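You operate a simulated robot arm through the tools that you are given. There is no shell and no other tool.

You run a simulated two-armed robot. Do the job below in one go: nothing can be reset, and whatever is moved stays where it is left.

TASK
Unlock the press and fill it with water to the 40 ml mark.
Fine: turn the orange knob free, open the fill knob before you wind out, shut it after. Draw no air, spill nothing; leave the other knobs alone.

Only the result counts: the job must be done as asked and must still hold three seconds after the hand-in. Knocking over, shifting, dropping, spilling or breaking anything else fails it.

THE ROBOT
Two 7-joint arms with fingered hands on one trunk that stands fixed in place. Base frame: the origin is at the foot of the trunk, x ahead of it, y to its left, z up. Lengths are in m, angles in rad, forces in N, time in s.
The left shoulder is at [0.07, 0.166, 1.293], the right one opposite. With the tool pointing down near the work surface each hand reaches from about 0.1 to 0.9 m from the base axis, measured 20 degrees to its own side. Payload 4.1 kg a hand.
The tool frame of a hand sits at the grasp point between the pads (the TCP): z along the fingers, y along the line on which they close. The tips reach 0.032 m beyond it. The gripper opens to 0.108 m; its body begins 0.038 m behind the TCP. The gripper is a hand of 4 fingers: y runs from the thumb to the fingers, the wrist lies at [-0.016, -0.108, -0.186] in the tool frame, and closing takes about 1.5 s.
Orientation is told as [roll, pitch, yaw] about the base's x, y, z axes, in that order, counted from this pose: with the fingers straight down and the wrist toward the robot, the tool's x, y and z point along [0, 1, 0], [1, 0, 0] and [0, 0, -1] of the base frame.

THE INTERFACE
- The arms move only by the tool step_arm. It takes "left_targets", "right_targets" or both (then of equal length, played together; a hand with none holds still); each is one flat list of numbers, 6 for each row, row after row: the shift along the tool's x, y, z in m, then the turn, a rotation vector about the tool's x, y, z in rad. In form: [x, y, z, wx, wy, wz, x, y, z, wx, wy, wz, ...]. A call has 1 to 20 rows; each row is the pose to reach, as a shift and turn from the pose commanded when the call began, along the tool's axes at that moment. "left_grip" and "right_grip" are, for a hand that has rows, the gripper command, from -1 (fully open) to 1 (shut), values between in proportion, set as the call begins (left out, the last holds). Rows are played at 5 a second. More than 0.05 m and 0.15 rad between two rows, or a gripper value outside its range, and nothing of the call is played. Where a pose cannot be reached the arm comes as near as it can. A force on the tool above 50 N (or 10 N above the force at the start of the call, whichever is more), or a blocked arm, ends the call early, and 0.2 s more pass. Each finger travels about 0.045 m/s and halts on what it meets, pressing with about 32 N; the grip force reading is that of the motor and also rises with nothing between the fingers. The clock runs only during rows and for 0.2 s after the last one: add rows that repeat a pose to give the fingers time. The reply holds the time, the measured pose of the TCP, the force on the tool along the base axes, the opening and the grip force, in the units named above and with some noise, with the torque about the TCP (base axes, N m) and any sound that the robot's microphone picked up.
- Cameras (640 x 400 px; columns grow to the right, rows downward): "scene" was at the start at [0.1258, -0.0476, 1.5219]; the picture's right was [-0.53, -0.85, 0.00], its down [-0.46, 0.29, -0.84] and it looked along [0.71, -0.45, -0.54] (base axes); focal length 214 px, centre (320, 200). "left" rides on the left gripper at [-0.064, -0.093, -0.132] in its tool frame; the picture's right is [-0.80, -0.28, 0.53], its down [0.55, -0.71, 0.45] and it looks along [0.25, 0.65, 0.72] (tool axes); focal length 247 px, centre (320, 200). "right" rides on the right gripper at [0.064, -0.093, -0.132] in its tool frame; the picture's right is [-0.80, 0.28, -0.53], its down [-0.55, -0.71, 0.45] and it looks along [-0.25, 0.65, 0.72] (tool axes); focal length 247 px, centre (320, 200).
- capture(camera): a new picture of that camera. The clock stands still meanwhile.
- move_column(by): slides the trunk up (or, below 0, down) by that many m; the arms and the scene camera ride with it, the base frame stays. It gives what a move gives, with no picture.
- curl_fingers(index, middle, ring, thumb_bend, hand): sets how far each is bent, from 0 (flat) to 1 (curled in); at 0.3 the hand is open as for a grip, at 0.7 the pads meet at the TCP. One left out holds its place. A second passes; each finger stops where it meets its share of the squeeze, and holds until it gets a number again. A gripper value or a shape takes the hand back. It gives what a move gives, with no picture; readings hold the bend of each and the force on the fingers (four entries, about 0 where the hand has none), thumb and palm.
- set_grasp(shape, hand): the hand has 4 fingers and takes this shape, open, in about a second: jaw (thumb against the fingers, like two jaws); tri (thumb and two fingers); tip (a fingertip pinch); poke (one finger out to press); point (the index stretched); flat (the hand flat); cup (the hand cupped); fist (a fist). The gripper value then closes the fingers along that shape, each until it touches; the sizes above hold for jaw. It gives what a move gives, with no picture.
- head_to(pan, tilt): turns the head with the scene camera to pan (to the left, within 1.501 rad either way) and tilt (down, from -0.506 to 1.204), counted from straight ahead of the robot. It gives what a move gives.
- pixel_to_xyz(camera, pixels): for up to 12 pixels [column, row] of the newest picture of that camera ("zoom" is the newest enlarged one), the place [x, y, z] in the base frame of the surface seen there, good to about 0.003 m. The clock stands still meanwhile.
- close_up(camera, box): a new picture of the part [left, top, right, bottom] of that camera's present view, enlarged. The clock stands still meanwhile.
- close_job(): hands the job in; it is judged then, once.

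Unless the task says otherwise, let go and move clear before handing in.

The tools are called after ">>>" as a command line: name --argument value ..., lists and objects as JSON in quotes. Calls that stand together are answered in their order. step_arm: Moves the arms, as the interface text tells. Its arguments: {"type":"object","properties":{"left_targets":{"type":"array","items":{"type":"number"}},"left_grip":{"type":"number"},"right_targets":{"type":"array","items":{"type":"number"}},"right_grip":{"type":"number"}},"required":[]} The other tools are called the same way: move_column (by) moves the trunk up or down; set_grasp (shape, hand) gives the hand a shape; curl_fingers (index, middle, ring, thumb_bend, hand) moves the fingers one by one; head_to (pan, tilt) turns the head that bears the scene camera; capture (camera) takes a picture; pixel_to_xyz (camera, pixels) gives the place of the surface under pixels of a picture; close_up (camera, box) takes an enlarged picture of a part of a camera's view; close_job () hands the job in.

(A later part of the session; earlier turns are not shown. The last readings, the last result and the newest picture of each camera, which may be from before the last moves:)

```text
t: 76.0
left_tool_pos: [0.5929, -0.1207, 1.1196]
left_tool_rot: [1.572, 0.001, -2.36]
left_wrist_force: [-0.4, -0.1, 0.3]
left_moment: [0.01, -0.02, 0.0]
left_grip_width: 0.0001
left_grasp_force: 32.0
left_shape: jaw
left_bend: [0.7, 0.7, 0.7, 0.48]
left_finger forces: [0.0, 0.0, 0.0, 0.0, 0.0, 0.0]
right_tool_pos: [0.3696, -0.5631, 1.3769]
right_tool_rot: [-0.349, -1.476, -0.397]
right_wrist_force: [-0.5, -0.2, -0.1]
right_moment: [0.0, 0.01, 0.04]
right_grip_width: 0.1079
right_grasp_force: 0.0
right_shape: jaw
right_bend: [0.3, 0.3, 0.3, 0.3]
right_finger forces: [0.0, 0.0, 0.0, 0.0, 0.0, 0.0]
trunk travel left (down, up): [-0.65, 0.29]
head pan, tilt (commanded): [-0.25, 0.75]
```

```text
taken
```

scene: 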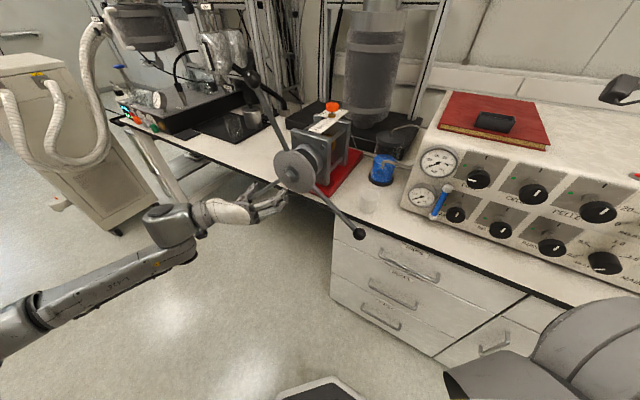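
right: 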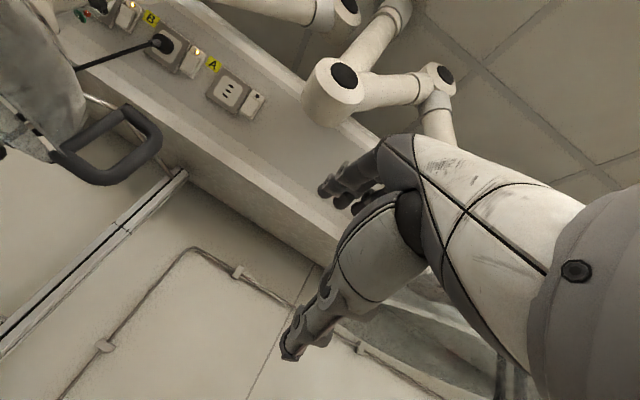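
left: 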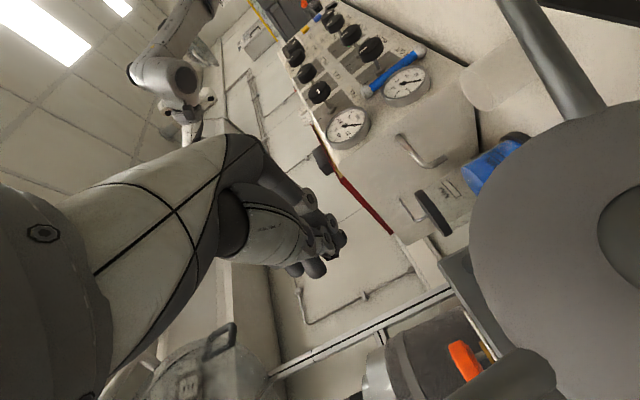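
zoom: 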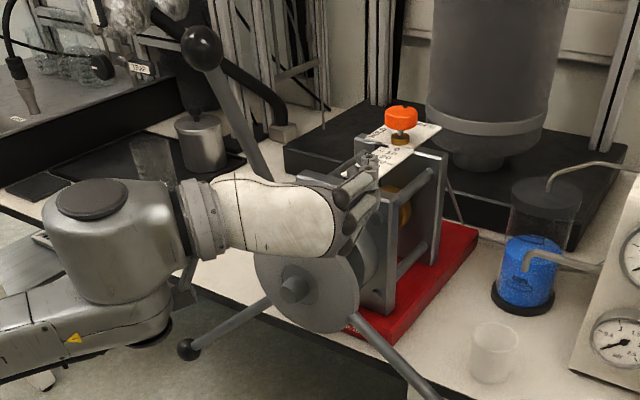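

The beak is inserted with no contact. Now I'll sweep it counter-clockwise on a 0.159 m circle to meet and push the top spoke.

>>> step_arm --left_targets '[0.0139, -0.031, 0, 0, 0, 0, 0.0208, -0.0634, 0, 0, 0, 0, 0.0215, -0.0883, 0, 0, 0, 0, 0.0182, -0.113, 0, 0, 0, 0, 0.0112, -0.1368, 0, 0, 0, 0]'

>>> close_up --camera "scene" --box '[200, 40, 380, 220]'

```text
t: 77.2
left_tool_pos: [0.6889, -0.0242, 1.132]
left_tool_rot: [1.571, 0.0, -2.36]
left_wrist_force: [-9.8, -3.3, -0.8]
left_moment: [-0.06, 0.09, 0.1]
left_grip_width: 0.0
left_grasp_force: 32.3
left_shape: jaw
left_bend: [0.7, 0.7, 0.7, 0.48]
left_finger forces: [0.1, 0.1, 0.0, 0.1, 10.2, 0.0]
right_tool_pos: [0.369, -0.5627, 1.3766]
right_tool_rot: [-0.343, -1.477, -0.403]
right_wrist_force: [0.6, -0.7, -0.8]
right_moment: [0.03, -0.01, -0.01]
right_grip_width: 0.1077
right_grasp_force: 0.1
right_shape: jaw
right_bend: [0.3, 0.3, 0.3, 0.3]
right_finger forces: [0.0, 0.1, 0.0, 0.0, 0.1, 0.0]
trunk travel left (down, up): [-0.65, 0.29]
head pan, tilt (commanded): [-0.25, 0.75]
```

```text
2.22 times, centred on (290, 130) of scene
```

zoom: 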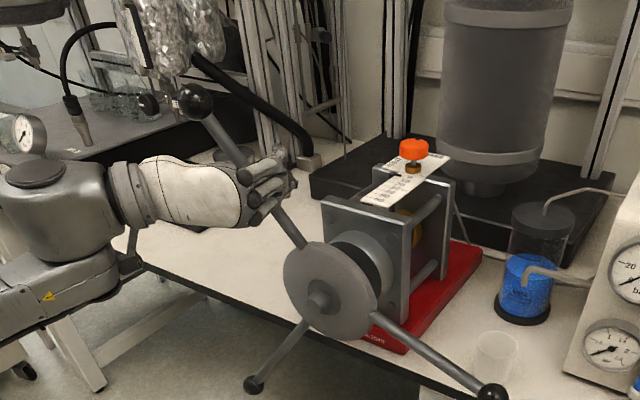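

The spoke moves with about 10 N. Checking the pointer on the scale for direction.

>>> close_up --camera "scene" --box '[300, 90, 348, 120]'

>>> close_up --camera "scene" --box '[340, 110, 460, 210]'

```text
13.33 times, centred on (324, 105) of scene
```

zoom: 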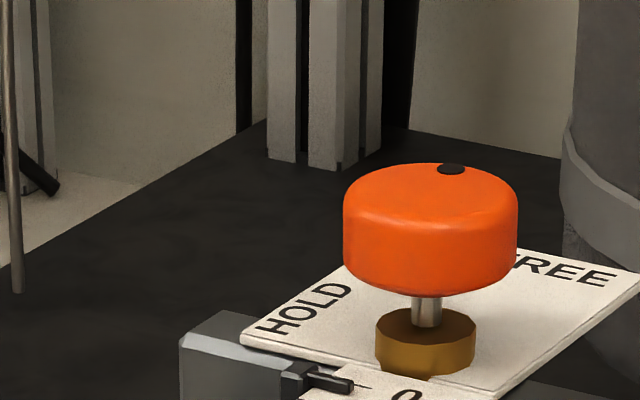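

```text
4.00 times, centred on (400, 160) of scene
```

zoom: 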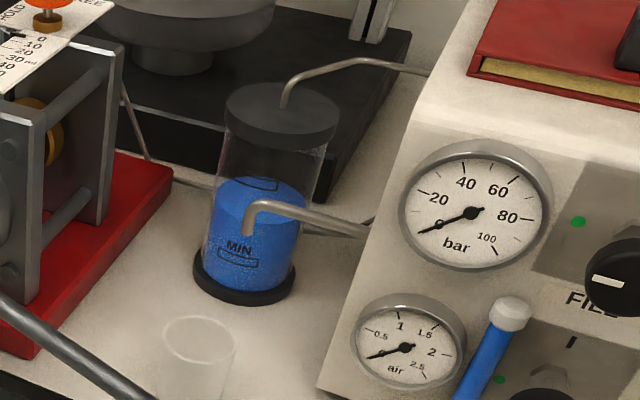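

>>> close_up --camera "scene" --box '[300, 105, 348, 135]'

```text
13.33 times, centred on (324, 120) of scene
```

zoom: 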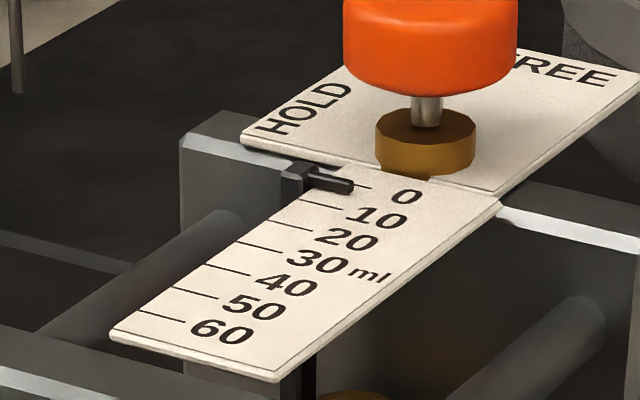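

Pointer still near 0 after only ~20° of wheel turn. Continuing the counter-clockwise sweep.

>>> step_arm --left_targets '[-0.0182, -0.0342, 0, 0, 0, 0, -0.044, -0.0629, 0, 0, 0, 0, -0.0761, -0.0845, 0, 0, 0, 0, -0.1124, -0.0977, 0, 0, 0, 0, -0.1509, -0.1018, 0, 0, 0, 0, -0.1891, -0.0964, 0, 0, 0, 0, -0.225, -0.0819, 0, 0, 0, 0, -0.2563, -0.0592, 0, 0, 0, 0]'

>>> close_up --camera "scene" --box '[200, 60, 380, 240]'

>>> close_up --camera "scene" --box '[300, 105, 348, 135]'

```text
t: 79.0
left_tool_pos: [0.7319, 0.0187, 0.8733]
left_tool_rot: [1.569, -0.001, -2.359]
left_wrist_force: [1.2, 2.8, 4.3]
left_moment: [0.03, 0.07, -0.05]
left_grip_width: 0.0
left_grasp_force: 31.6
left_shape: jaw
left_bend: [0.7, 0.7, 0.7, 0.48]
left_finger forces: [6.8, 0.1, 0.0, 0.1, 0.0, 0.0]
right_tool_pos: [0.3683, -0.5624, 1.3765]
right_tool_rot: [-0.349, -1.478, -0.399]
right_wrist_force: [0.8, 0.2, 0.7]
right_moment: [0.06, 0.01, -0.01]
right_grip_width: 0.1078
right_grasp_force: 0.1
right_shape: jaw
right_bend: [0.3, 0.3, 0.3, 0.3]
right_finger forces: [0.0, 0.1, 0.0, 0.1, 0.0, 0.0]
trunk travel left (down, up): [-0.65, 0.29]
head pan, tilt (commanded): [-0.25, 0.75]
```

```text
2.22 times, centred on (290, 150) of scene
```

zoom: 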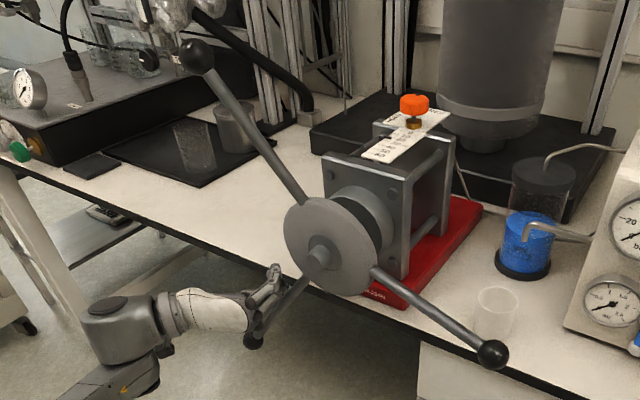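

```text
13.33 times, centred on (324, 120) of scene
```

zoom: 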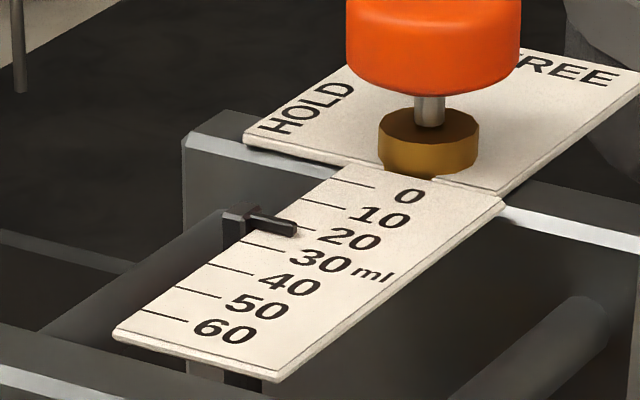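

The pointer is already at about 20 ml after ~120° of turn, so 60 ml per turn. I'll check whether the wheel moved along its axis and check the reservoir before the second sweep.

>>> close_up --camera "scene" --box '[230, 90, 390, 240]'

>>> pixel_to_xyz --camera "zoom" --pixels '[[288, 232], [270, 195], [330, 215], [270, 245], [335, 260], [230, 120], [400, 300], [485, 355], [130, 20], [240, 280]]'

>>> close_up --camera "scene" --box '[340, 120, 420, 200]'

```text
2.67 times, centred on (310, 165) of scene
```

zoom: 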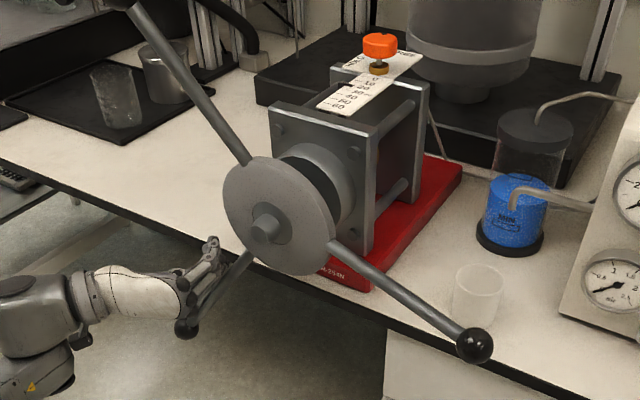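

```text
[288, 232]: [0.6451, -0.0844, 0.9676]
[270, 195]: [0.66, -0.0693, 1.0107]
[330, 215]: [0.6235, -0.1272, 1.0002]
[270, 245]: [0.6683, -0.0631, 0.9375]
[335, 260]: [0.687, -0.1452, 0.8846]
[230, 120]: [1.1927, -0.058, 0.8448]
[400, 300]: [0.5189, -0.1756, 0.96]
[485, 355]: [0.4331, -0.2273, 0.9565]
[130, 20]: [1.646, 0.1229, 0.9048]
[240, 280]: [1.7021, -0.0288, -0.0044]
```

```text
5.00 times, centred on (380, 160) of scene
```

zoom: 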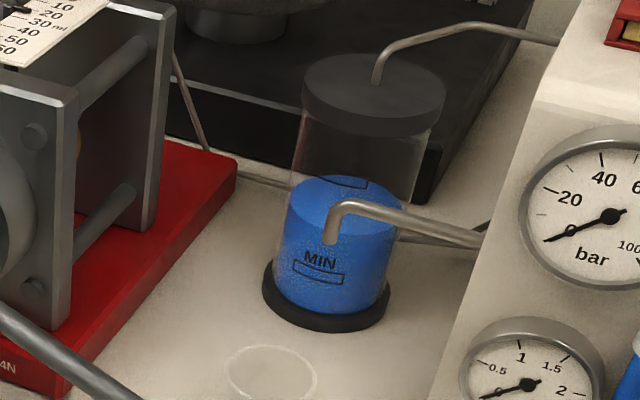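

The wheel does not move axially and the reservoir stays well above MIN. I'll measure the pointer against the scale lines.

>>> close_up --camera "scene" --box '[306, 112, 338, 132]'

>>> pixel_to_xyz --camera "zoom" --pixels '[[370, 110], [320, 145], [240, 185], [220, 185], [200, 212], [150, 245], [95, 280], [40, 315]]'

```text
16.00 times, centred on (322, 122) of scene
```

zoom: 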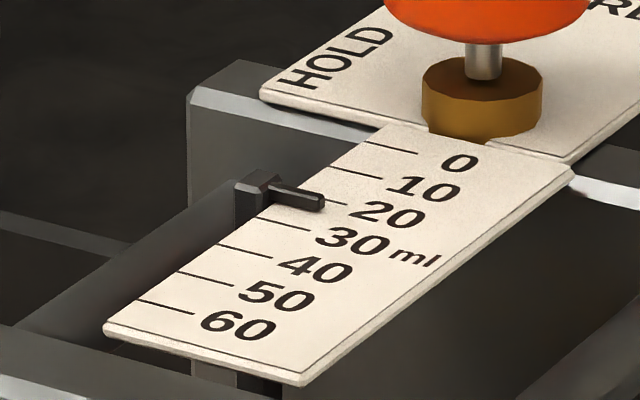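

```text
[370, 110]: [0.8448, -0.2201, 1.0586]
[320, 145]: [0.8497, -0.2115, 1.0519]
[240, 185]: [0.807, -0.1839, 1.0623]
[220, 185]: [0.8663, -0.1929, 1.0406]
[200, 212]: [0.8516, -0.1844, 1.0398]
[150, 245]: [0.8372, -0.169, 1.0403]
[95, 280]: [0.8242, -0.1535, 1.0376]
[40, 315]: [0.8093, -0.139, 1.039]
```

Pointer tip is right at the 20 line. I'll withdraw the beak and go back to the front of the upper gap for a second, finer sweep.

>>> step_arm --left_targets '[0, 0, -0.04, 0, 0, 0, 0, 0, -0.08, 0, 0, 0, 0, 0, -0.116, 0, 0, 0, 0.035, 0.028, -0.116, 0, 0, 0, 0.07, 0.056, -0.116, 0, 0, 0, 0.105, 0.084, -0.116, 0, 0, 0, 0.14, 0.112, -0.116, 0, 0, 0, 0.175, 0.14, -0.116, 0, 0, 0, 0.21, 0.168, -0.116, 0, 0, 0, 0.2451, 0.196, -0.116, 0, 0, 0, 0.2451, 0.196, -0.116, 0, 0, 0]'

>>> close_up --camera "scene" --box '[200, 60, 380, 240]'

>>> close_up --camera "scene" --box '[306, 112, 338, 132]'

```text
t: 81.4
left_tool_pos: [0.5132, -0.0379, 1.1207]
left_tool_rot: [1.569, -0.002, -2.359]
left_wrist_force: [0.7, -0.4, -0.2]
left_moment: [-0.03, 0.04, 0.02]
left_grip_width: 0.0002
left_grasp_force: 32.4
left_shape: jaw
left_bend: [0.7, 0.7, 0.7, 0.48]
left_finger forces: [0.0, 0.0, 0.1, 0.0, 0.0, 0.0]
right_tool_pos: [0.3697, -0.5625, 1.3775]
right_tool_rot: [-0.35, -1.477, -0.394]
right_wrist_force: [-0.2, -0.2, -0.6]
right_moment: [0.02, 0.01, -0.04]
right_grip_width: 0.1083
right_grasp_force: 0.0
right_shape: jaw
right_bend: [0.3, 0.3, 0.3, 0.3]
right_finger forces: [0.1, 0.1, 0.0, 0.0, 0.0, 0.0]
trunk travel left (down, up): [-0.65, 0.29]
head pan, tilt (commanded): [-0.25, 0.75]
```

```text
2.22 times, centred on (290, 150) of scene
```

zoom: 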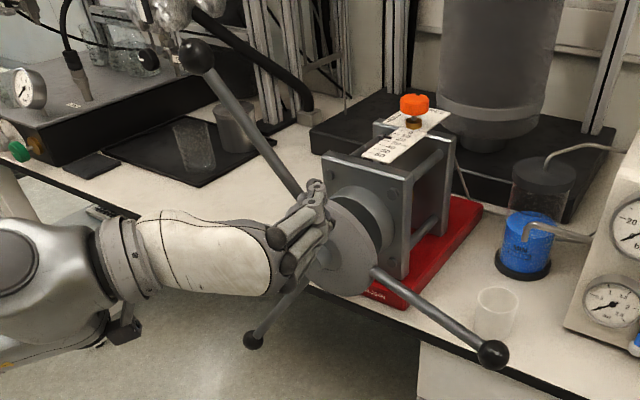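

```text
16.00 times, centred on (322, 122) of scene
```

zoom: 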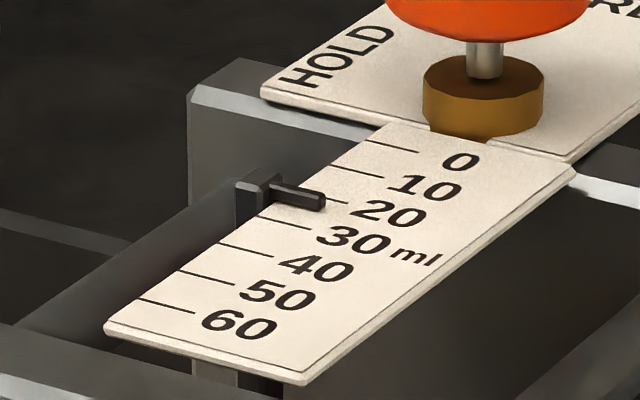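

The wheel stays put with the pointer at 20. Inserting again and sweeping, stopping early at about 34 ml to fine-tune.

>>> step_arm --left_targets '[0, 0, 0.04, 0, 0, 0, 0, 0, 0.08, 0, 0, 0, 0, 0, 0.116, 0, 0, 0, 0.0139, -0.031, 0.116, 0, 0, 0, 0.0208, -0.0634, 0.116, 0, 0, 0, 0.0215, -0.0883, 0.116, 0, 0, 0, 0.0182, -0.113, 0.116, 0, 0, 0, 0.0112, -0.1368, 0.116, 0, 0, 0, -0.0024, -0.164, 0.116, 0, 0, 0, -0.0209, -0.1882, 0.116, 0, 0, 0, -0.0437, -0.2083, 0.116, 0, 0, 0, -0.0699, -0.2237, 0.116, 0, 0, 0, -0.0985, -0.2339, 0.116, 0, 0, 0, -0.1286, -0.2384, 0.116, 0, 0, 0, -0.159, -0.2371, 0.116, 0, 0, 0, -0.1779, -0.2332, 0.116, 0, 0, 0]'

>>> close_up --camera "scene" --box '[200, 60, 380, 240]'

>>> close_up --camera "scene" --box '[306, 112, 338, 132]'

```text
t: 84.8
left_tool_pos: [0.7593, 0.0441, 0.9422]
left_tool_rot: [1.571, 0.001, -2.36]
left_wrist_force: [-0.8, 1.3, 8.7]
left_moment: [-0.06, 0.12, 0.0]
left_grip_width: 0.0
left_grasp_force: 32.6
left_shape: jaw
left_bend: [0.7, 0.7, 0.7, 0.49]
left_finger forces: [9.2, 0.0, 0.1, 0.1, 0.0, 0.0]
right_tool_pos: [0.3686, -0.5632, 1.3782]
right_tool_rot: [-0.339, -1.478, -0.406]
right_wrist_force: [0.7, -0.3, -0.1]
right_moment: [-0.06, -0.02, 0.02]
right_grip_width: 0.1078
right_grasp_force: 0.0
right_shape: jaw
right_bend: [0.3, 0.3, 0.3, 0.3]
right_finger forces: [0.0, 0.1, 0.1, 0.0, 0.0, 0.0]
trunk travel left (down, up): [-0.65, 0.29]
head pan, tilt (commanded): [-0.25, 0.75]
```

```text
2.22 times, centred on (290, 150) of scene
```

zoom: 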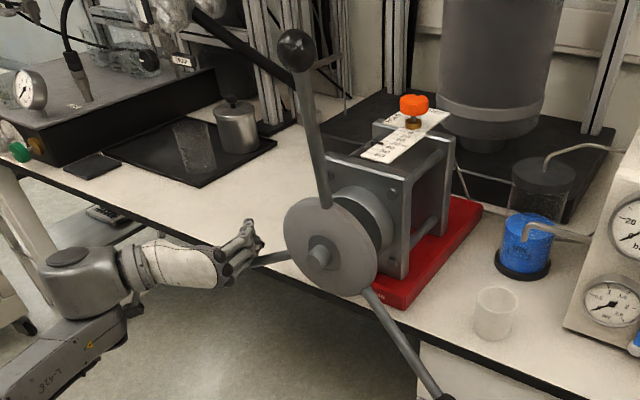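

```text
16.00 times, centred on (322, 122) of scene
```

zoom: 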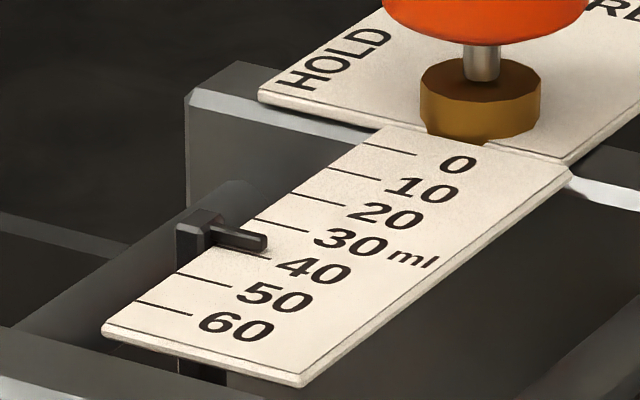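

The pointer reads roughly 35–36. A tighter view to read it precisely.

>>> close_up --camera "scene" --box '[309, 119, 325, 129]'

```text
16.00 times, centred on (317, 124) of scene
```

zoom: 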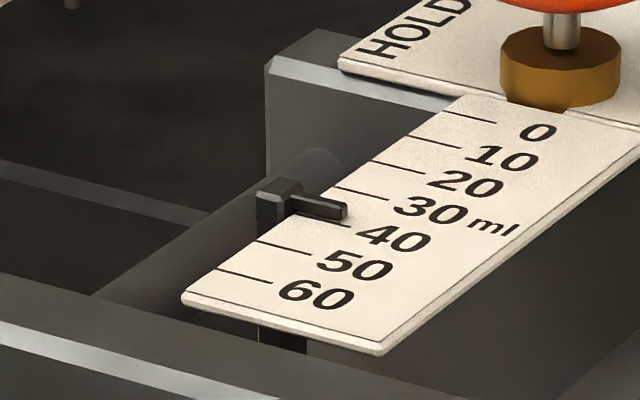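

Estimated reading ≈35.4 ml. I'll push about 20° more (≈3 ml) and re-read.

>>> step_arm --left_targets '[-0.013, 0.0045, 0, 0, 0, 0, -0.026, 0.0095, 0, 0, 0, 0, -0.038, 0.016, 0, 0, 0, 0, -0.05, 0.0233, 0, 0, 0, 0, -0.05, 0.0233, 0, 0, 0, 0]'

>>> close_up --camera "scene" --box '[309, 119, 325, 129]'

```text
t: 86.0
left_tool_pos: [0.7423, 0.0289, 0.8906]
left_tool_rot: [1.571, -0.001, -2.36]
left_wrist_force: [-1.2, 5.7, 6.8]
left_moment: [0.01, 0.13, -0.07]
left_grip_width: 0.0
left_grasp_force: 31.6
left_shape: jaw
left_bend: [0.7, 0.7, 0.7, 0.49]
left_finger forces: [8.7, 0.0, 0.0, 0.0, 0.1, 0.0]
right_tool_pos: [0.3678, -0.5625, 1.3789]
right_tool_rot: [-0.347, -1.478, -0.4]
right_wrist_force: [-0.1, 0.4, -0.3]
right_moment: [0.0, 0.04, -0.02]
right_grip_width: 0.1079
right_grasp_force: 0.1
right_shape: jaw
right_bend: [0.3, 0.3, 0.3, 0.3]
right_finger forces: [0.0, 0.0, 0.0, 0.0, 0.1, 0.0]
trunk travel left (down, up): [-0.65, 0.29]
head pan, tilt (commanded): [-0.25, 0.75]
```

```text
16.00 times, centred on (317, 124) of scene
```

zoom: 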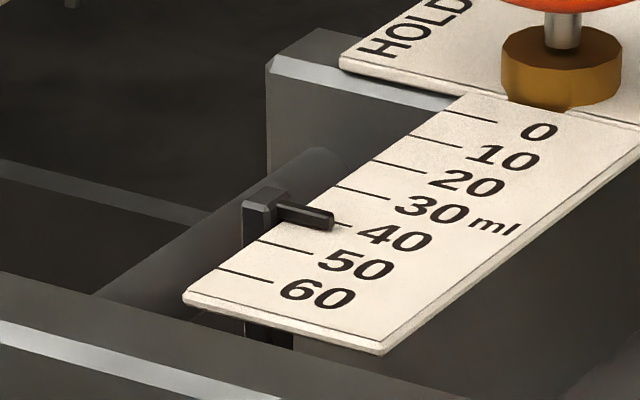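

Reading ≈38.8–39; with 6° per ml the target is ~7° further. I'll push 6° more and re-read.

>>> step_arm --left_targets '[-0.0065, 0.005, 0, 0, 0, 0, -0.0131, 0.0102, 0, 0, 0, 0, -0.0131, 0.0102, 0, 0, 0, 0]'

>>> close_up --camera "scene" --box '[309, 119, 325, 129]'

```text
t: 86.8
left_tool_pos: [0.7344, 0.0215, 0.8784]
left_tool_rot: [1.571, 0.0, -2.36]
left_wrist_force: [1.8, 5.5, 8.1]
left_moment: [0.03, 0.04, -0.03]
left_grip_width: 0.0
left_grasp_force: 31.9
left_shape: jaw
left_bend: [0.7, 0.7, 0.7, 0.49]
left_finger forces: [9.7, 0.0, 0.1, 0.1, 0.0, 0.0]
right_tool_pos: [0.3678, -0.5635, 1.3782]
right_tool_rot: [-0.348, -1.478, -0.398]
right_wrist_force: [0.0, 0.4, 0.3]
right_moment: [-0.01, 0.01, -0.02]
right_grip_width: 0.1082
right_grasp_force: 0.1
right_shape: jaw
right_bend: [0.3, 0.3, 0.3, 0.3]
right_finger forces: [0.0, 0.0, 0.1, 0.0, 0.0, 0.0]
trunk travel left (down, up): [-0.65, 0.29]
head pan, tilt (commanded): [-0.25, 0.75]
```

```text
16.00 times, centred on (317, 124) of scene
```

zoom: 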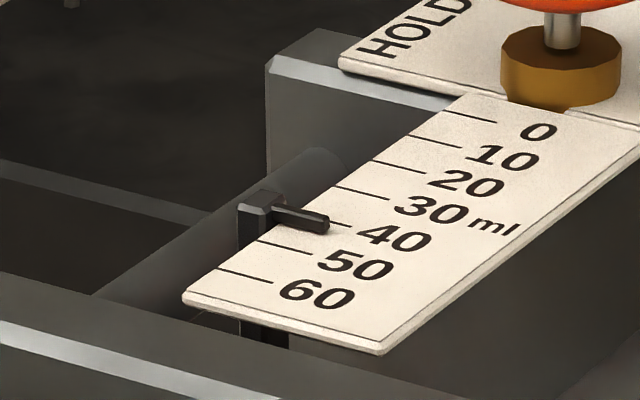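

The pointer now lines up with 40 just as it did with 0 in this view. Withdrawing the beak, then checking from a higher camera position.

>>> step_arm --left_targets '[0.002, -0.002, -0.03, 0, 0, 0, 0.002, -0.002, -0.07, 0, 0, 0, 0.002, -0.002, -0.116, 0, 0, 0, 0.002, -0.002, -0.14, 0, 0, 0, 0.002, -0.002, -0.14, 0, 0, 0]'

>>> close_up --camera "scene" --box '[309, 119, 325, 129]'

>>> capture --camera "scene"

```text
t: 88.0
left_tool_pos: [0.6375, 0.1217, 0.8801]
left_tool_rot: [1.568, -0.001, -2.362]
left_wrist_force: [-0.2, -0.1, -0.2]
left_moment: [0.0, -0.01, -0.01]
left_grip_width: 0.0001
left_grasp_force: 32.1
left_shape: jaw
left_bend: [0.7, 0.7, 0.7, 0.49]
left_finger forces: [0.1, 0.1, 0.0, 0.0, 0.0, 0.0]
right_tool_pos: [0.3686, -0.5644, 1.3779]
right_tool_rot: [-0.341, -1.476, -0.403]
right_wrist_force: [-0.3, -0.5, 0.6]
right_moment: [0.0, -0.02, 0.02]
right_grip_width: 0.1076
right_grasp_force: 0.1
right_shape: jaw
right_bend: [0.3, 0.3, 0.3, 0.3]
right_finger forces: [0.0, 0.1, 0.0, 0.1, 0.1, 0.0]
trunk travel left (down, up): [-0.65, 0.29]
head pan, tilt (commanded): [-0.25, 0.75]
```

```text
16.00 times, centred on (317, 124) of scene
```

zoom: 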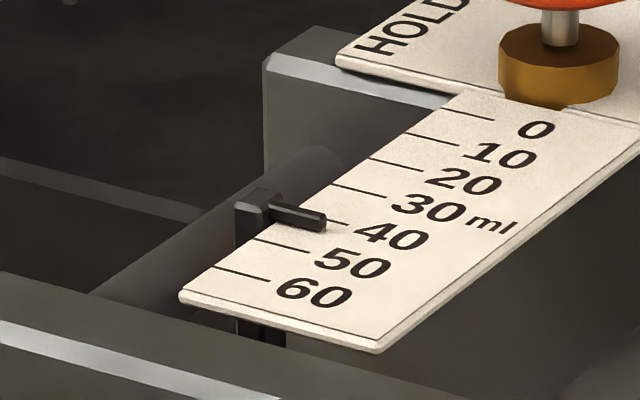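

```text
taken
```

scene: 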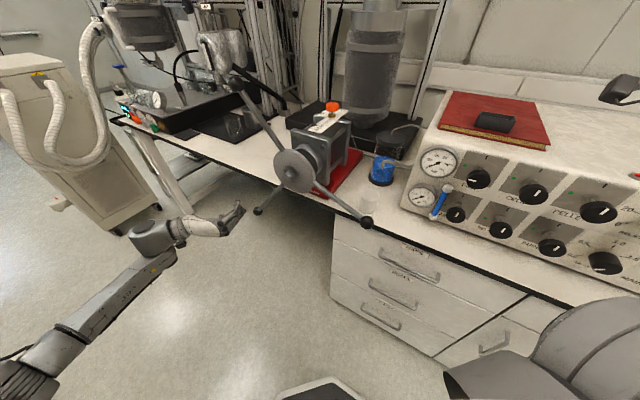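

Pointer held. Raising the trunk 0.15 m (needed for FILL anyway) and reading the scale again from higher up.

>>> move_column --by 0.15

>>> capture --camera "scene"

>>> close_up --camera "scene" --box '[305, 145, 345, 175]'

```text
t: 89.8
left_tool_pos: [0.6379, 0.1199, 1.0309]
left_tool_rot: [1.568, 0.0, -2.359]
left_wrist_force: [0.3, -0.5, -0.9]
left_moment: [0.0, -0.04, 0.02]
left_grip_width: 0.0
left_grasp_force: 32.3
left_shape: jaw
left_bend: [0.7, 0.7, 0.7, 0.49]
left_finger forces: [0.1, 0.0, 0.0, 0.0, 0.0, 0.1]
right_tool_pos: [0.3697, -0.5637, 1.5266]
right_tool_rot: [-0.343, -1.476, -0.4]
right_wrist_force: [0.0, 0.5, 0.8]
right_moment: [-0.03, -0.02, 0.0]
right_grip_width: 0.108
right_grasp_force: 0.1
right_shape: jaw
right_bend: [0.3, 0.3, 0.3, 0.3]
right_finger forces: [0.1, 0.0, 0.1, 0.0, 0.0, 0.1]
trunk travel left (down, up): [-0.8, 0.14]
head pan, tilt (commanded): [-0.25, 0.75]
```

```text
taken
```

scene: 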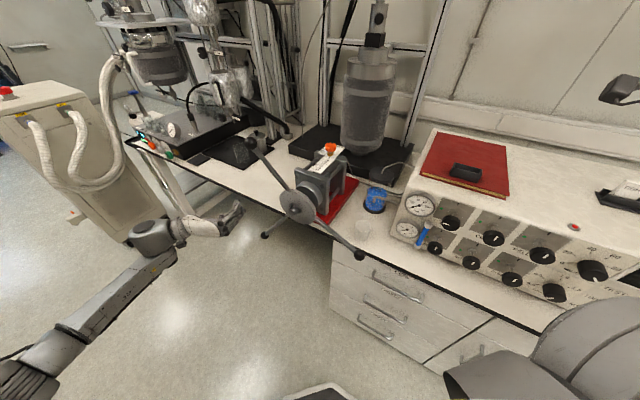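

```text
13.33 times, centred on (325, 160) of scene
```

zoom: 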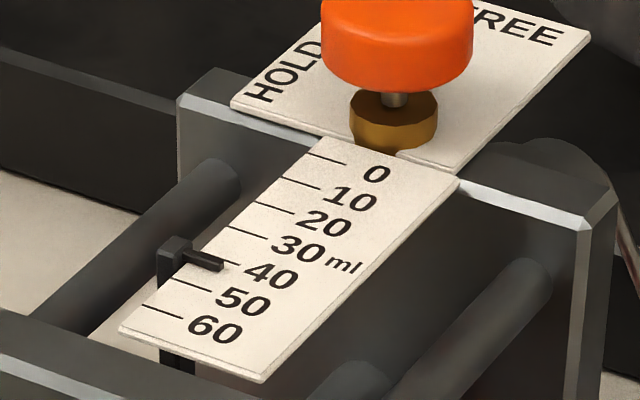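

From the higher view the pointer seems a bit past 40 (parallax in the low view hid ~2 ml). I want an accurate top-down reading, so I'll bring the right hand (and its camera) back over the press, first turning the hand down.

>>> step_arm --right_targets '[0.0131, -0.0135, 0.0009, 0.1163, 0.0476, -0.0479, 0.0261, -0.027, 0.0019, 0.2327, 0.0952, -0.0959, 0.0392, -0.0404, 0.0028, 0.349, 0.1427, -0.1438, 0.0523, -0.0539, 0.0038, 0.4653, 0.1903, -0.1917, 0.0653, -0.0674, 0.0047, 0.5816, 0.2379, -0.2396, 0.0784, -0.0809, 0.0057, 0.698, 0.2855, -0.2876, 0.0915, -0.0943, 0.0066, 0.8143, 0.333, -0.3355, 0.1045, -0.1078, 0.0075, 0.9306, 0.3806, -0.3834, 0.1176, -0.1213, 0.0085, 1.0469, 0.4282, -0.4313, 0.1307, -0.1348, 0.0094, 1.1633, 0.4758, -0.4793, 0.1437, -0.1482, 0.0104, 1.2796, 0.5233, -0.5272, 0.1568, -0.1617, 0.0113, 1.3959, 0.5709, -0.5751, 0.1568, -0.1617, 0.0113, 1.3959, 0.5709, -0.5751]'

>>> capture --camera "scene"

>>> capture --camera "right"

```text
t: 92.5
left_tool_pos: [0.6366, 0.1221, 1.0324]
left_tool_rot: [1.572, 0.002, -2.36]
left_wrist_force: [0.1, -0.6, 0.2]
left_moment: [0.01, 0.03, -0.01]
left_grip_width: 0.0
left_grasp_force: 31.8
left_shape: jaw
left_bend: [0.7, 0.7, 0.7, 0.49]
left_finger forces: [0.1, 0.0, 0.0, 0.1, 0.0, 0.0]
right_tool_pos: [0.4687, -0.4485, 1.3589]
right_tool_rot: [0.0, 0.0, -0.001]
right_wrist_force: [0.0, 0.4, 0.0]
right_moment: [0.0, -0.04, 0.02]
right_grip_width: 0.108
right_grasp_force: 0.1
right_shape: jaw
right_bend: [0.3, 0.3, 0.3, 0.3]
right_finger forces: [0.0, 0.0, 0.1, 0.1, 0.0, 0.0]
trunk travel left (down, up): [-0.8, 0.14]
head pan, tilt (commanded): [-0.25, 0.75]
```

```text
taken
```

scene: 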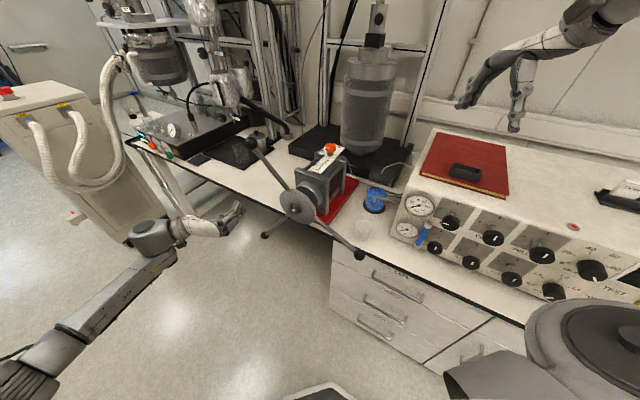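

```text
taken
```

right: 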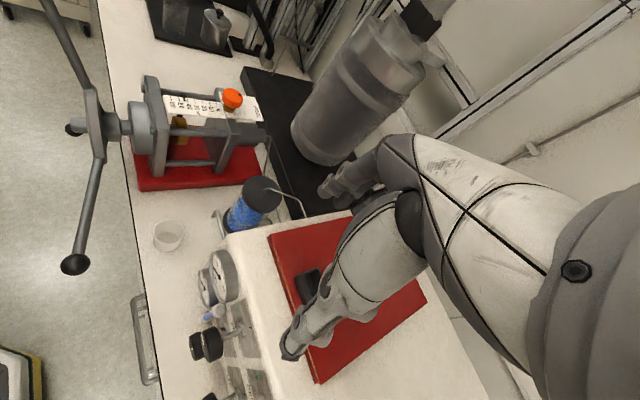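

The right hand is back in its hand-down pose. Moving it over the press, TCP (0.836,-0.244,1.22), for a top view of the scale.

>>> step_arm --right_targets '[0.0204, 0.0368, 0.0139, 0, 0, 0, 0.0409, 0.0735, 0.0278, 0, 0, 0, 0.0613, 0.1103, 0.0417, 0, 0, 0, 0.0817, 0.147, 0.0556, 0, 0, 0, 0.1022, 0.1838, 0.0695, 0, 0, 0, 0.1226, 0.2206, 0.0834, 0, 0, 0, 0.143, 0.2573, 0.0973, 0, 0, 0, 0.1634, 0.2941, 0.1112, 0, 0, 0, 0.1839, 0.3308, 0.1251, 0, 0, 0, 0.2043, 0.3676, 0.139, 0, 0, 0, 0.2043, 0.3676, 0.139, 0, 0, 0]'

>>> capture --camera "right"

>>> close_up --camera "right" --box '[150, 240, 310, 340]'

```text
t: 95.0
left_tool_pos: [0.6367, 0.1202, 1.0317]
left_tool_rot: [1.57, 0.001, -2.36]
left_wrist_force: [-0.2, 1.5, 0.8]
left_moment: [0.01, -0.01, 0.02]
left_grip_width: 0.0
left_grasp_force: 32.3
left_shape: jaw
left_bend: [0.7, 0.7, 0.7, 0.49]
left_finger forces: [0.0, 0.0, 0.1, 0.0, 0.1, 0.1]
right_tool_pos: [0.8376, -0.2478, 1.2222]
right_tool_rot: [-0.001, -0.001, -0.002]
right_wrist_force: [-0.3, -0.9, 0.5]
right_moment: [0.05, -0.02, 0.0]
right_grip_width: 0.1078
right_grasp_force: 0.0
right_shape: jaw
right_bend: [0.3, 0.3, 0.3, 0.3]
right_finger forces: [0.0, 0.0, 0.0, 0.0, 0.0, 0.1]
trunk travel left (down, up): [-0.8, 0.14]
head pan, tilt (commanded): [-0.25, 0.75]
```

```text
taken
```

right: 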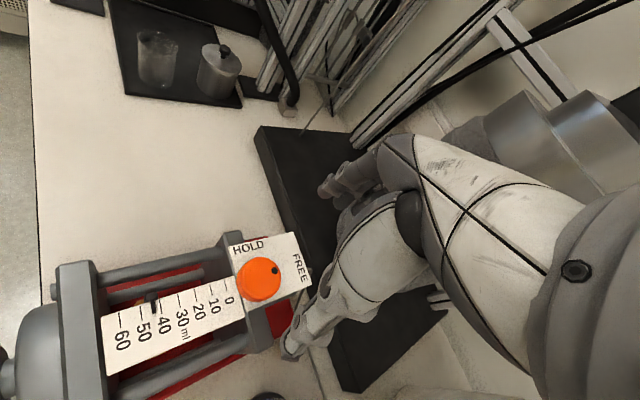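

```text
4.00 times, centred on (230, 290) of right
```

zoom: 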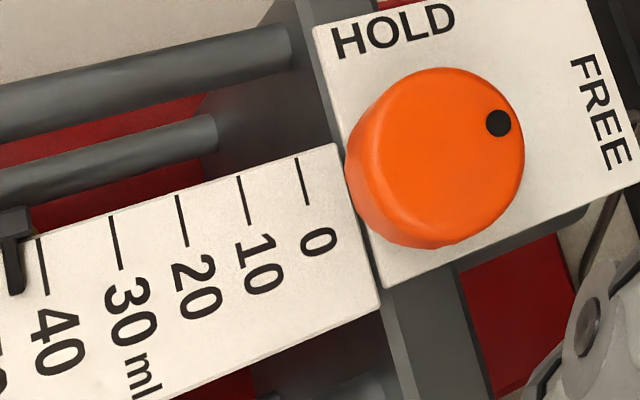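

From above, the pointer lies beyond the 40 line toward 50. Zooming for the exact offset.

>>> close_up --camera "right" --box '[105, 270, 205, 340]'

>>> close_up --camera "right" --box '[130, 285, 180, 318]'

```text
5.71 times, centred on (155, 305) of right
```

zoom: 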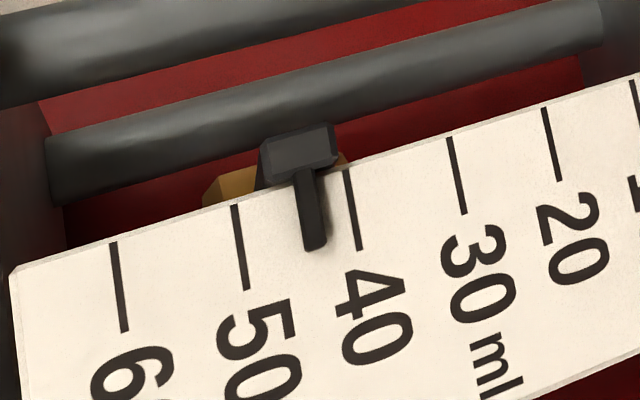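

```text
12.12 times, centred on (155, 302) of right
```

zoom: 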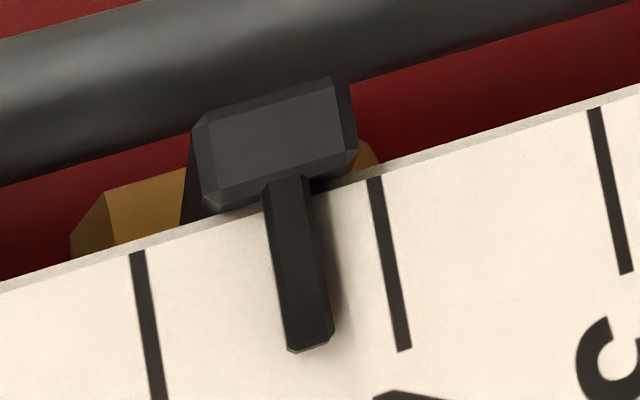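

Top view: the bar's centre is about 3.7 ml past the 40 line (it began ~2 ml above 0), so I must wind back in about 22° clockwise. I'll keep this camera watching and insert the left beak left of the upper-left spoke.

>>> step_arm --left_targets '[0.015, -0.007, 0, 0, 0, 0, 0.031, -0.014, 0, 0, 0, 0, 0.031, -0.014, 0.045, 0, 0, 0, 0.031, -0.014, 0.09, 0, 0, 0, 0.031, -0.014, 0.135, 0, 0, 0, 0.031, -0.014, 0.14, 0, 0, 0]'

>>> close_up --camera "scene" --box '[200, 110, 380, 270]'

>>> close_up --camera "right" --box '[130, 285, 180, 318]'

```text
t: 96.3
left_tool_pos: [0.7466, 0.0313, 1.0622]
left_tool_rot: [1.573, -0.003, -2.361]
left_wrist_force: [0.1, 0.6, 0.1]
left_moment: [-0.01, -0.01, -0.01]
left_grip_width: 0.0002
left_grasp_force: 31.7
left_shape: jaw
left_bend: [0.7, 0.7, 0.7, 0.49]
left_finger forces: [0.0, 0.0, 0.0, 0.0, 0.1, 0.0]
right_tool_pos: [0.8396, -0.2471, 1.2212]
right_tool_rot: [-0.001, -0.001, -0.002]
right_wrist_force: [-0.5, 0.7, 0.9]
right_moment: [-0.02, 0.01, -0.01]
right_grip_width: 0.1079
right_grasp_force: 0.1
right_shape: jaw
right_bend: [0.3, 0.3, 0.3, 0.3]
right_finger forces: [0.0, 0.0, 0.1, 0.0, 0.0, 0.1]
trunk travel left (down, up): [-0.8, 0.14]
head pan, tilt (commanded): [-0.25, 0.75]
```

```text
2.50 times, centred on (290, 190) of scene
```

zoom: 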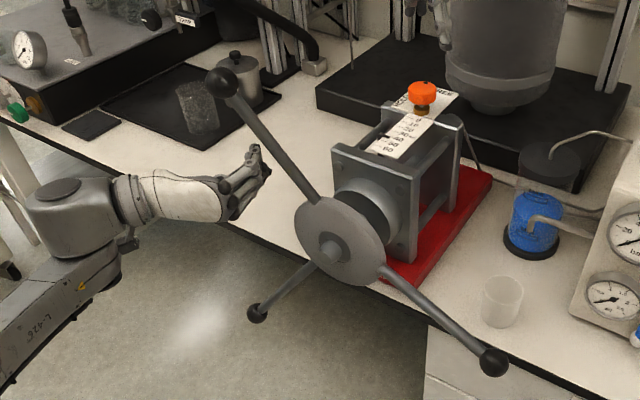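

```text
12.12 times, centred on (155, 302) of right
```

zoom: 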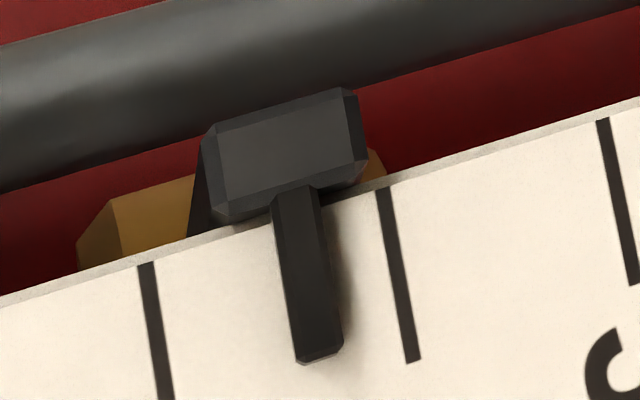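

The beak is in place left of the spoke. Sweeping clockwise gently to about 126° and checking the pointer.

>>> step_arm --left_targets '[0.011, 0.0077, 0, 0, 0, 0, 0.022, 0.0154, 0, 0, 0, 0, 0.03, 0.023, 0, 0, 0, 0, 0.0378, 0.0307, 0, 0, 0, 0, 0.0432, 0.037, 0, 0, 0, 0, 0.0482, 0.0435, 0, 0, 0, 0, 0.0482, 0.0435, 0, 0, 0, 0]'

>>> close_up --camera "right" --box '[130, 285, 180, 318]'

>>> close_up --camera "scene" --box '[200, 110, 380, 270]'

```text
t: 98.0
left_tool_pos: [0.7155, 0.0024, 1.1091]
left_tool_rot: [1.57, -0.002, -2.359]
left_wrist_force: [-5.6, 11.2, -6.4]
left_moment: [-0.29, -0.35, -0.38]
left_grip_width: 0.0
left_grasp_force: 31.9
left_shape: jaw
left_bend: [0.7, 0.7, 0.7, 0.49]
left_finger forces: [0.1, 0.1, 12.6, 0.0, 0.0, 0.0]
right_tool_pos: [0.839, -0.2448, 1.2214]
right_tool_rot: [-0.001, -0.001, -0.002]
right_wrist_force: [0.0, -0.3, -0.6]
right_moment: [0.0, -0.01, 0.0]
right_grip_width: 0.1079
right_grasp_force: 0.1
right_shape: jaw
right_bend: [0.3, 0.3, 0.3, 0.3]
right_finger forces: [0.0, 0.1, 0.1, 0.0, 0.0, 0.1]
trunk travel left (down, up): [-0.8, 0.14]
head pan, tilt (commanded): [-0.25, 0.75]
```

```text
12.12 times, centred on (155, 302) of right
```

zoom: 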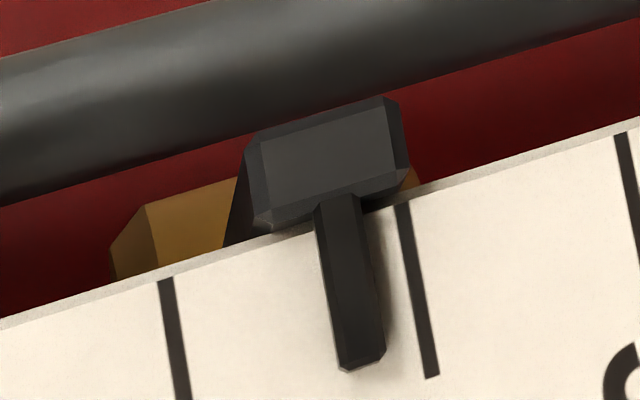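

```text
2.50 times, centred on (290, 190) of scene
```

zoom: 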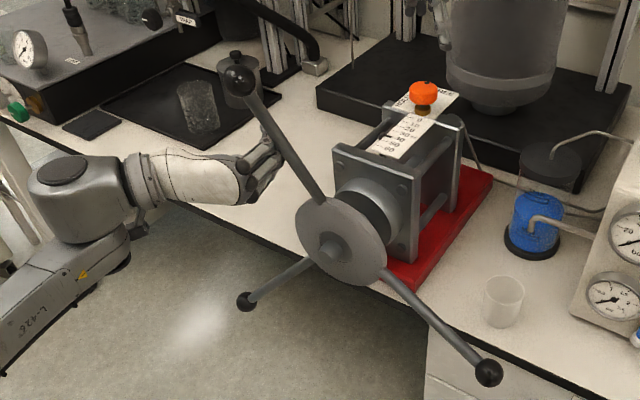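

The pointer moved back to ≈42.5. Continuing about 12° more clockwise in small steps.

>>> step_arm --left_targets '[0.0046, 0.0068, 0, 0, 0, 0, 0.009, 0.0138, 0, 0, 0, 0, 0.013, 0.0211, 0, 0, 0, 0, 0.0165, 0.0285, 0, 0, 0, 0, 0.0165, 0.0285, 0, 0, 0, 0]'

>>> close_up --camera "right" --box '[130, 285, 180, 318]'

```text
t: 99.2
left_tool_pos: [0.6967, -0.0161, 1.1269]
left_tool_rot: [1.571, -0.002, -2.36]
left_wrist_force: [0.8, 9.8, -5.0]
left_moment: [-0.12, -0.13, -0.26]
left_grip_width: 0.0
left_grasp_force: 32.7
left_shape: jaw
left_bend: [0.7, 0.7, 0.7, 0.49]
left_finger forces: [0.1, 3.9, 5.8, 0.1, 0.0, 0.0]
right_tool_pos: [0.8392, -0.2452, 1.2205]
right_tool_rot: [-0.001, -0.001, -0.003]
right_wrist_force: [-0.1, 0.1, 0.0]
right_moment: [-0.01, 0.0, 0.02]
right_grip_width: 0.1081
right_grasp_force: 0.1
right_shape: jaw
right_bend: [0.3, 0.3, 0.3, 0.3]
right_finger forces: [0.0, 0.0, 0.0, 0.1, 0.1, 0.0]
trunk travel left (down, up): [-0.8, 0.14]
head pan, tilt (commanded): [-0.25, 0.75]
```

```text
12.12 times, centred on (155, 302) of right
```

zoom: 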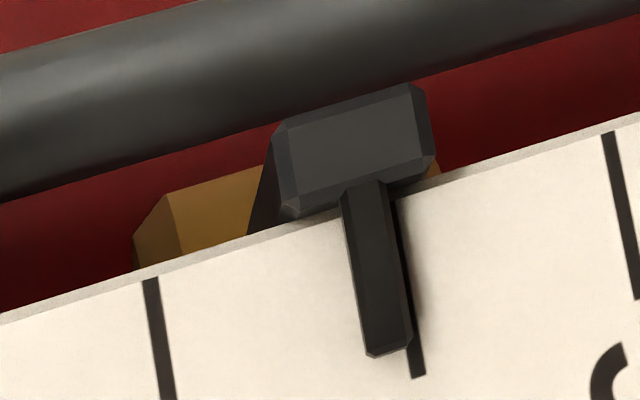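

Now ≈41.0. A further ~7° clockwise.

>>> step_arm --left_targets '[0.0024, 0.006, 0, 0, 0, 0, 0.0047, 0.012, 0, 0, 0, 0, 0.0067, 0.018, 0, 0, 0, 0, 0.0067, 0.018, 0, 0, 0, 0]'

>>> close_up --camera "right" --box '[130, 285, 180, 318]'

```text
t: 100.2
left_tool_pos: [0.6832, -0.0303, 1.1324]
left_tool_rot: [1.571, -0.001, -2.36]
left_wrist_force: [0.9, 9.5, -4.5]
left_moment: [-0.08, -0.12, -0.27]
left_grip_width: 0.0
left_grasp_force: 31.5
left_shape: jaw
left_bend: [0.7, 0.7, 0.7, 0.49]
left_finger forces: [0.0, 7.5, 2.4, 0.0, 0.0, 0.1]
right_tool_pos: [0.8403, -0.2459, 1.2209]
right_tool_rot: [-0.003, -0.001, -0.001]
right_wrist_force: [-0.1, 0.5, -0.2]
right_moment: [-0.02, 0.02, 0.02]
right_grip_width: 0.1078
right_grasp_force: 0.0
right_shape: jaw
right_bend: [0.3, 0.3, 0.3, 0.3]
right_finger forces: [0.0, 0.0, 0.0, 0.0, 0.0, 0.0]
trunk travel left (down, up): [-0.8, 0.14]
head pan, tilt (commanded): [-0.25, 0.75]
```

```text
12.12 times, centred on (155, 302) of right
```

zoom: 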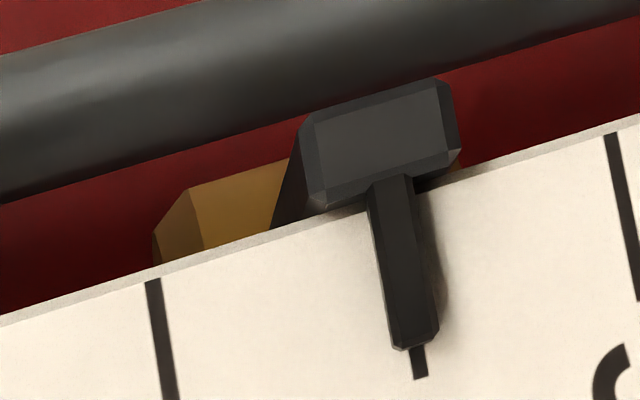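

Bar centre now sits on the 40 line. Easing the beak off the spoke and withdrawing.

>>> step_arm --left_targets '[-0.004, -0.01, 0, 0, 0, 0, -0.008, -0.018, 0, 0, 0, 0, -0.008, -0.018, -0.04, 0, 0, 0, -0.008, -0.018, -0.08, 0, 0, 0, -0.008, -0.018, -0.12, 0, 0, 0, -0.008, -0.018, -0.15, 0, 0, 0]'

>>> close_up --camera "right" --box '[130, 285, 180, 318]'

>>> capture --camera "right"

>>> capture --camera "scene"

```text
t: 101.5
left_tool_pos: [0.5877, 0.0875, 1.1262]
left_tool_rot: [1.569, -0.001, -2.36]
left_wrist_force: [-0.4, 0.3, -0.4]
left_moment: [-0.01, -0.01, 0.01]
left_grip_width: 0.0
left_grasp_force: 32.2
left_shape: jaw
left_bend: [0.7, 0.7, 0.7, 0.49]
left_finger forces: [0.1, 0.1, 0.0, 0.0, 0.0, 0.0]
right_tool_pos: [0.8373, -0.2466, 1.2226]
right_tool_rot: [-0.002, -0.002, -0.001]
right_wrist_force: [0.4, 1.0, 0.4]
right_moment: [-0.01, -0.01, -0.02]
right_grip_width: 0.1077
right_grasp_force: 0.1
right_shape: jaw
right_bend: [0.3, 0.3, 0.3, 0.3]
right_finger forces: [0.0, 0.0, 0.1, 0.0, 0.0, 0.0]
trunk travel left (down, up): [-0.8, 0.14]
head pan, tilt (commanded): [-0.25, 0.75]
```

```text
12.12 times, centred on (155, 302) of right
```

zoom: 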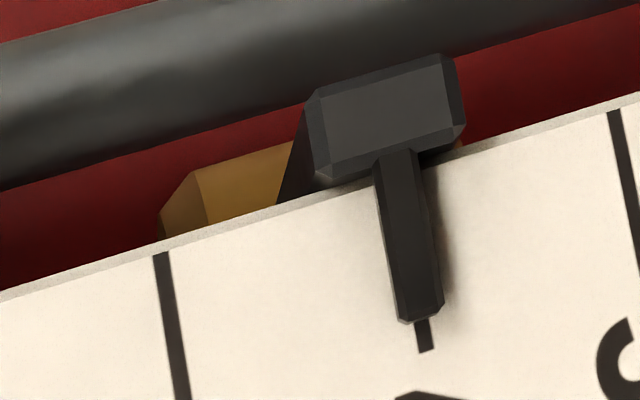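

```text
taken
```

right: 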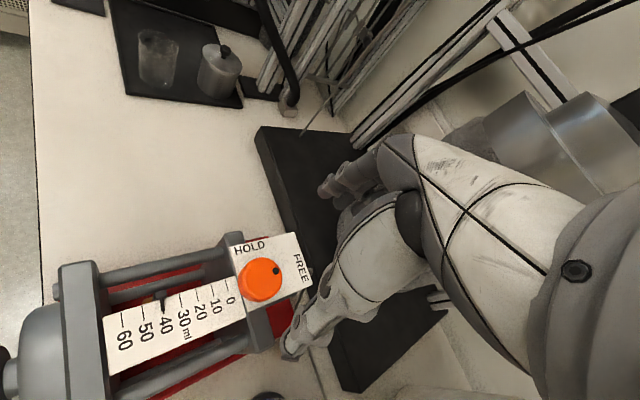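

```text
taken
```

scene: 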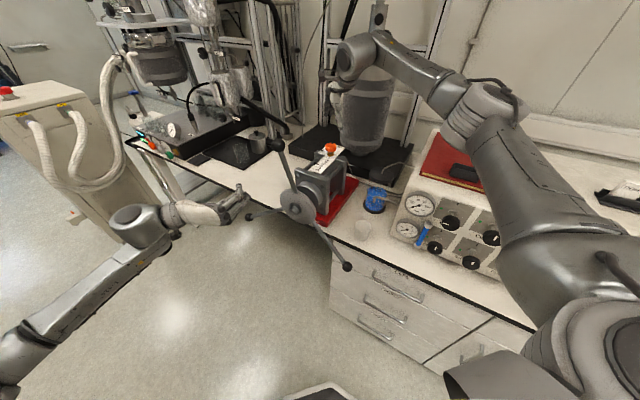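

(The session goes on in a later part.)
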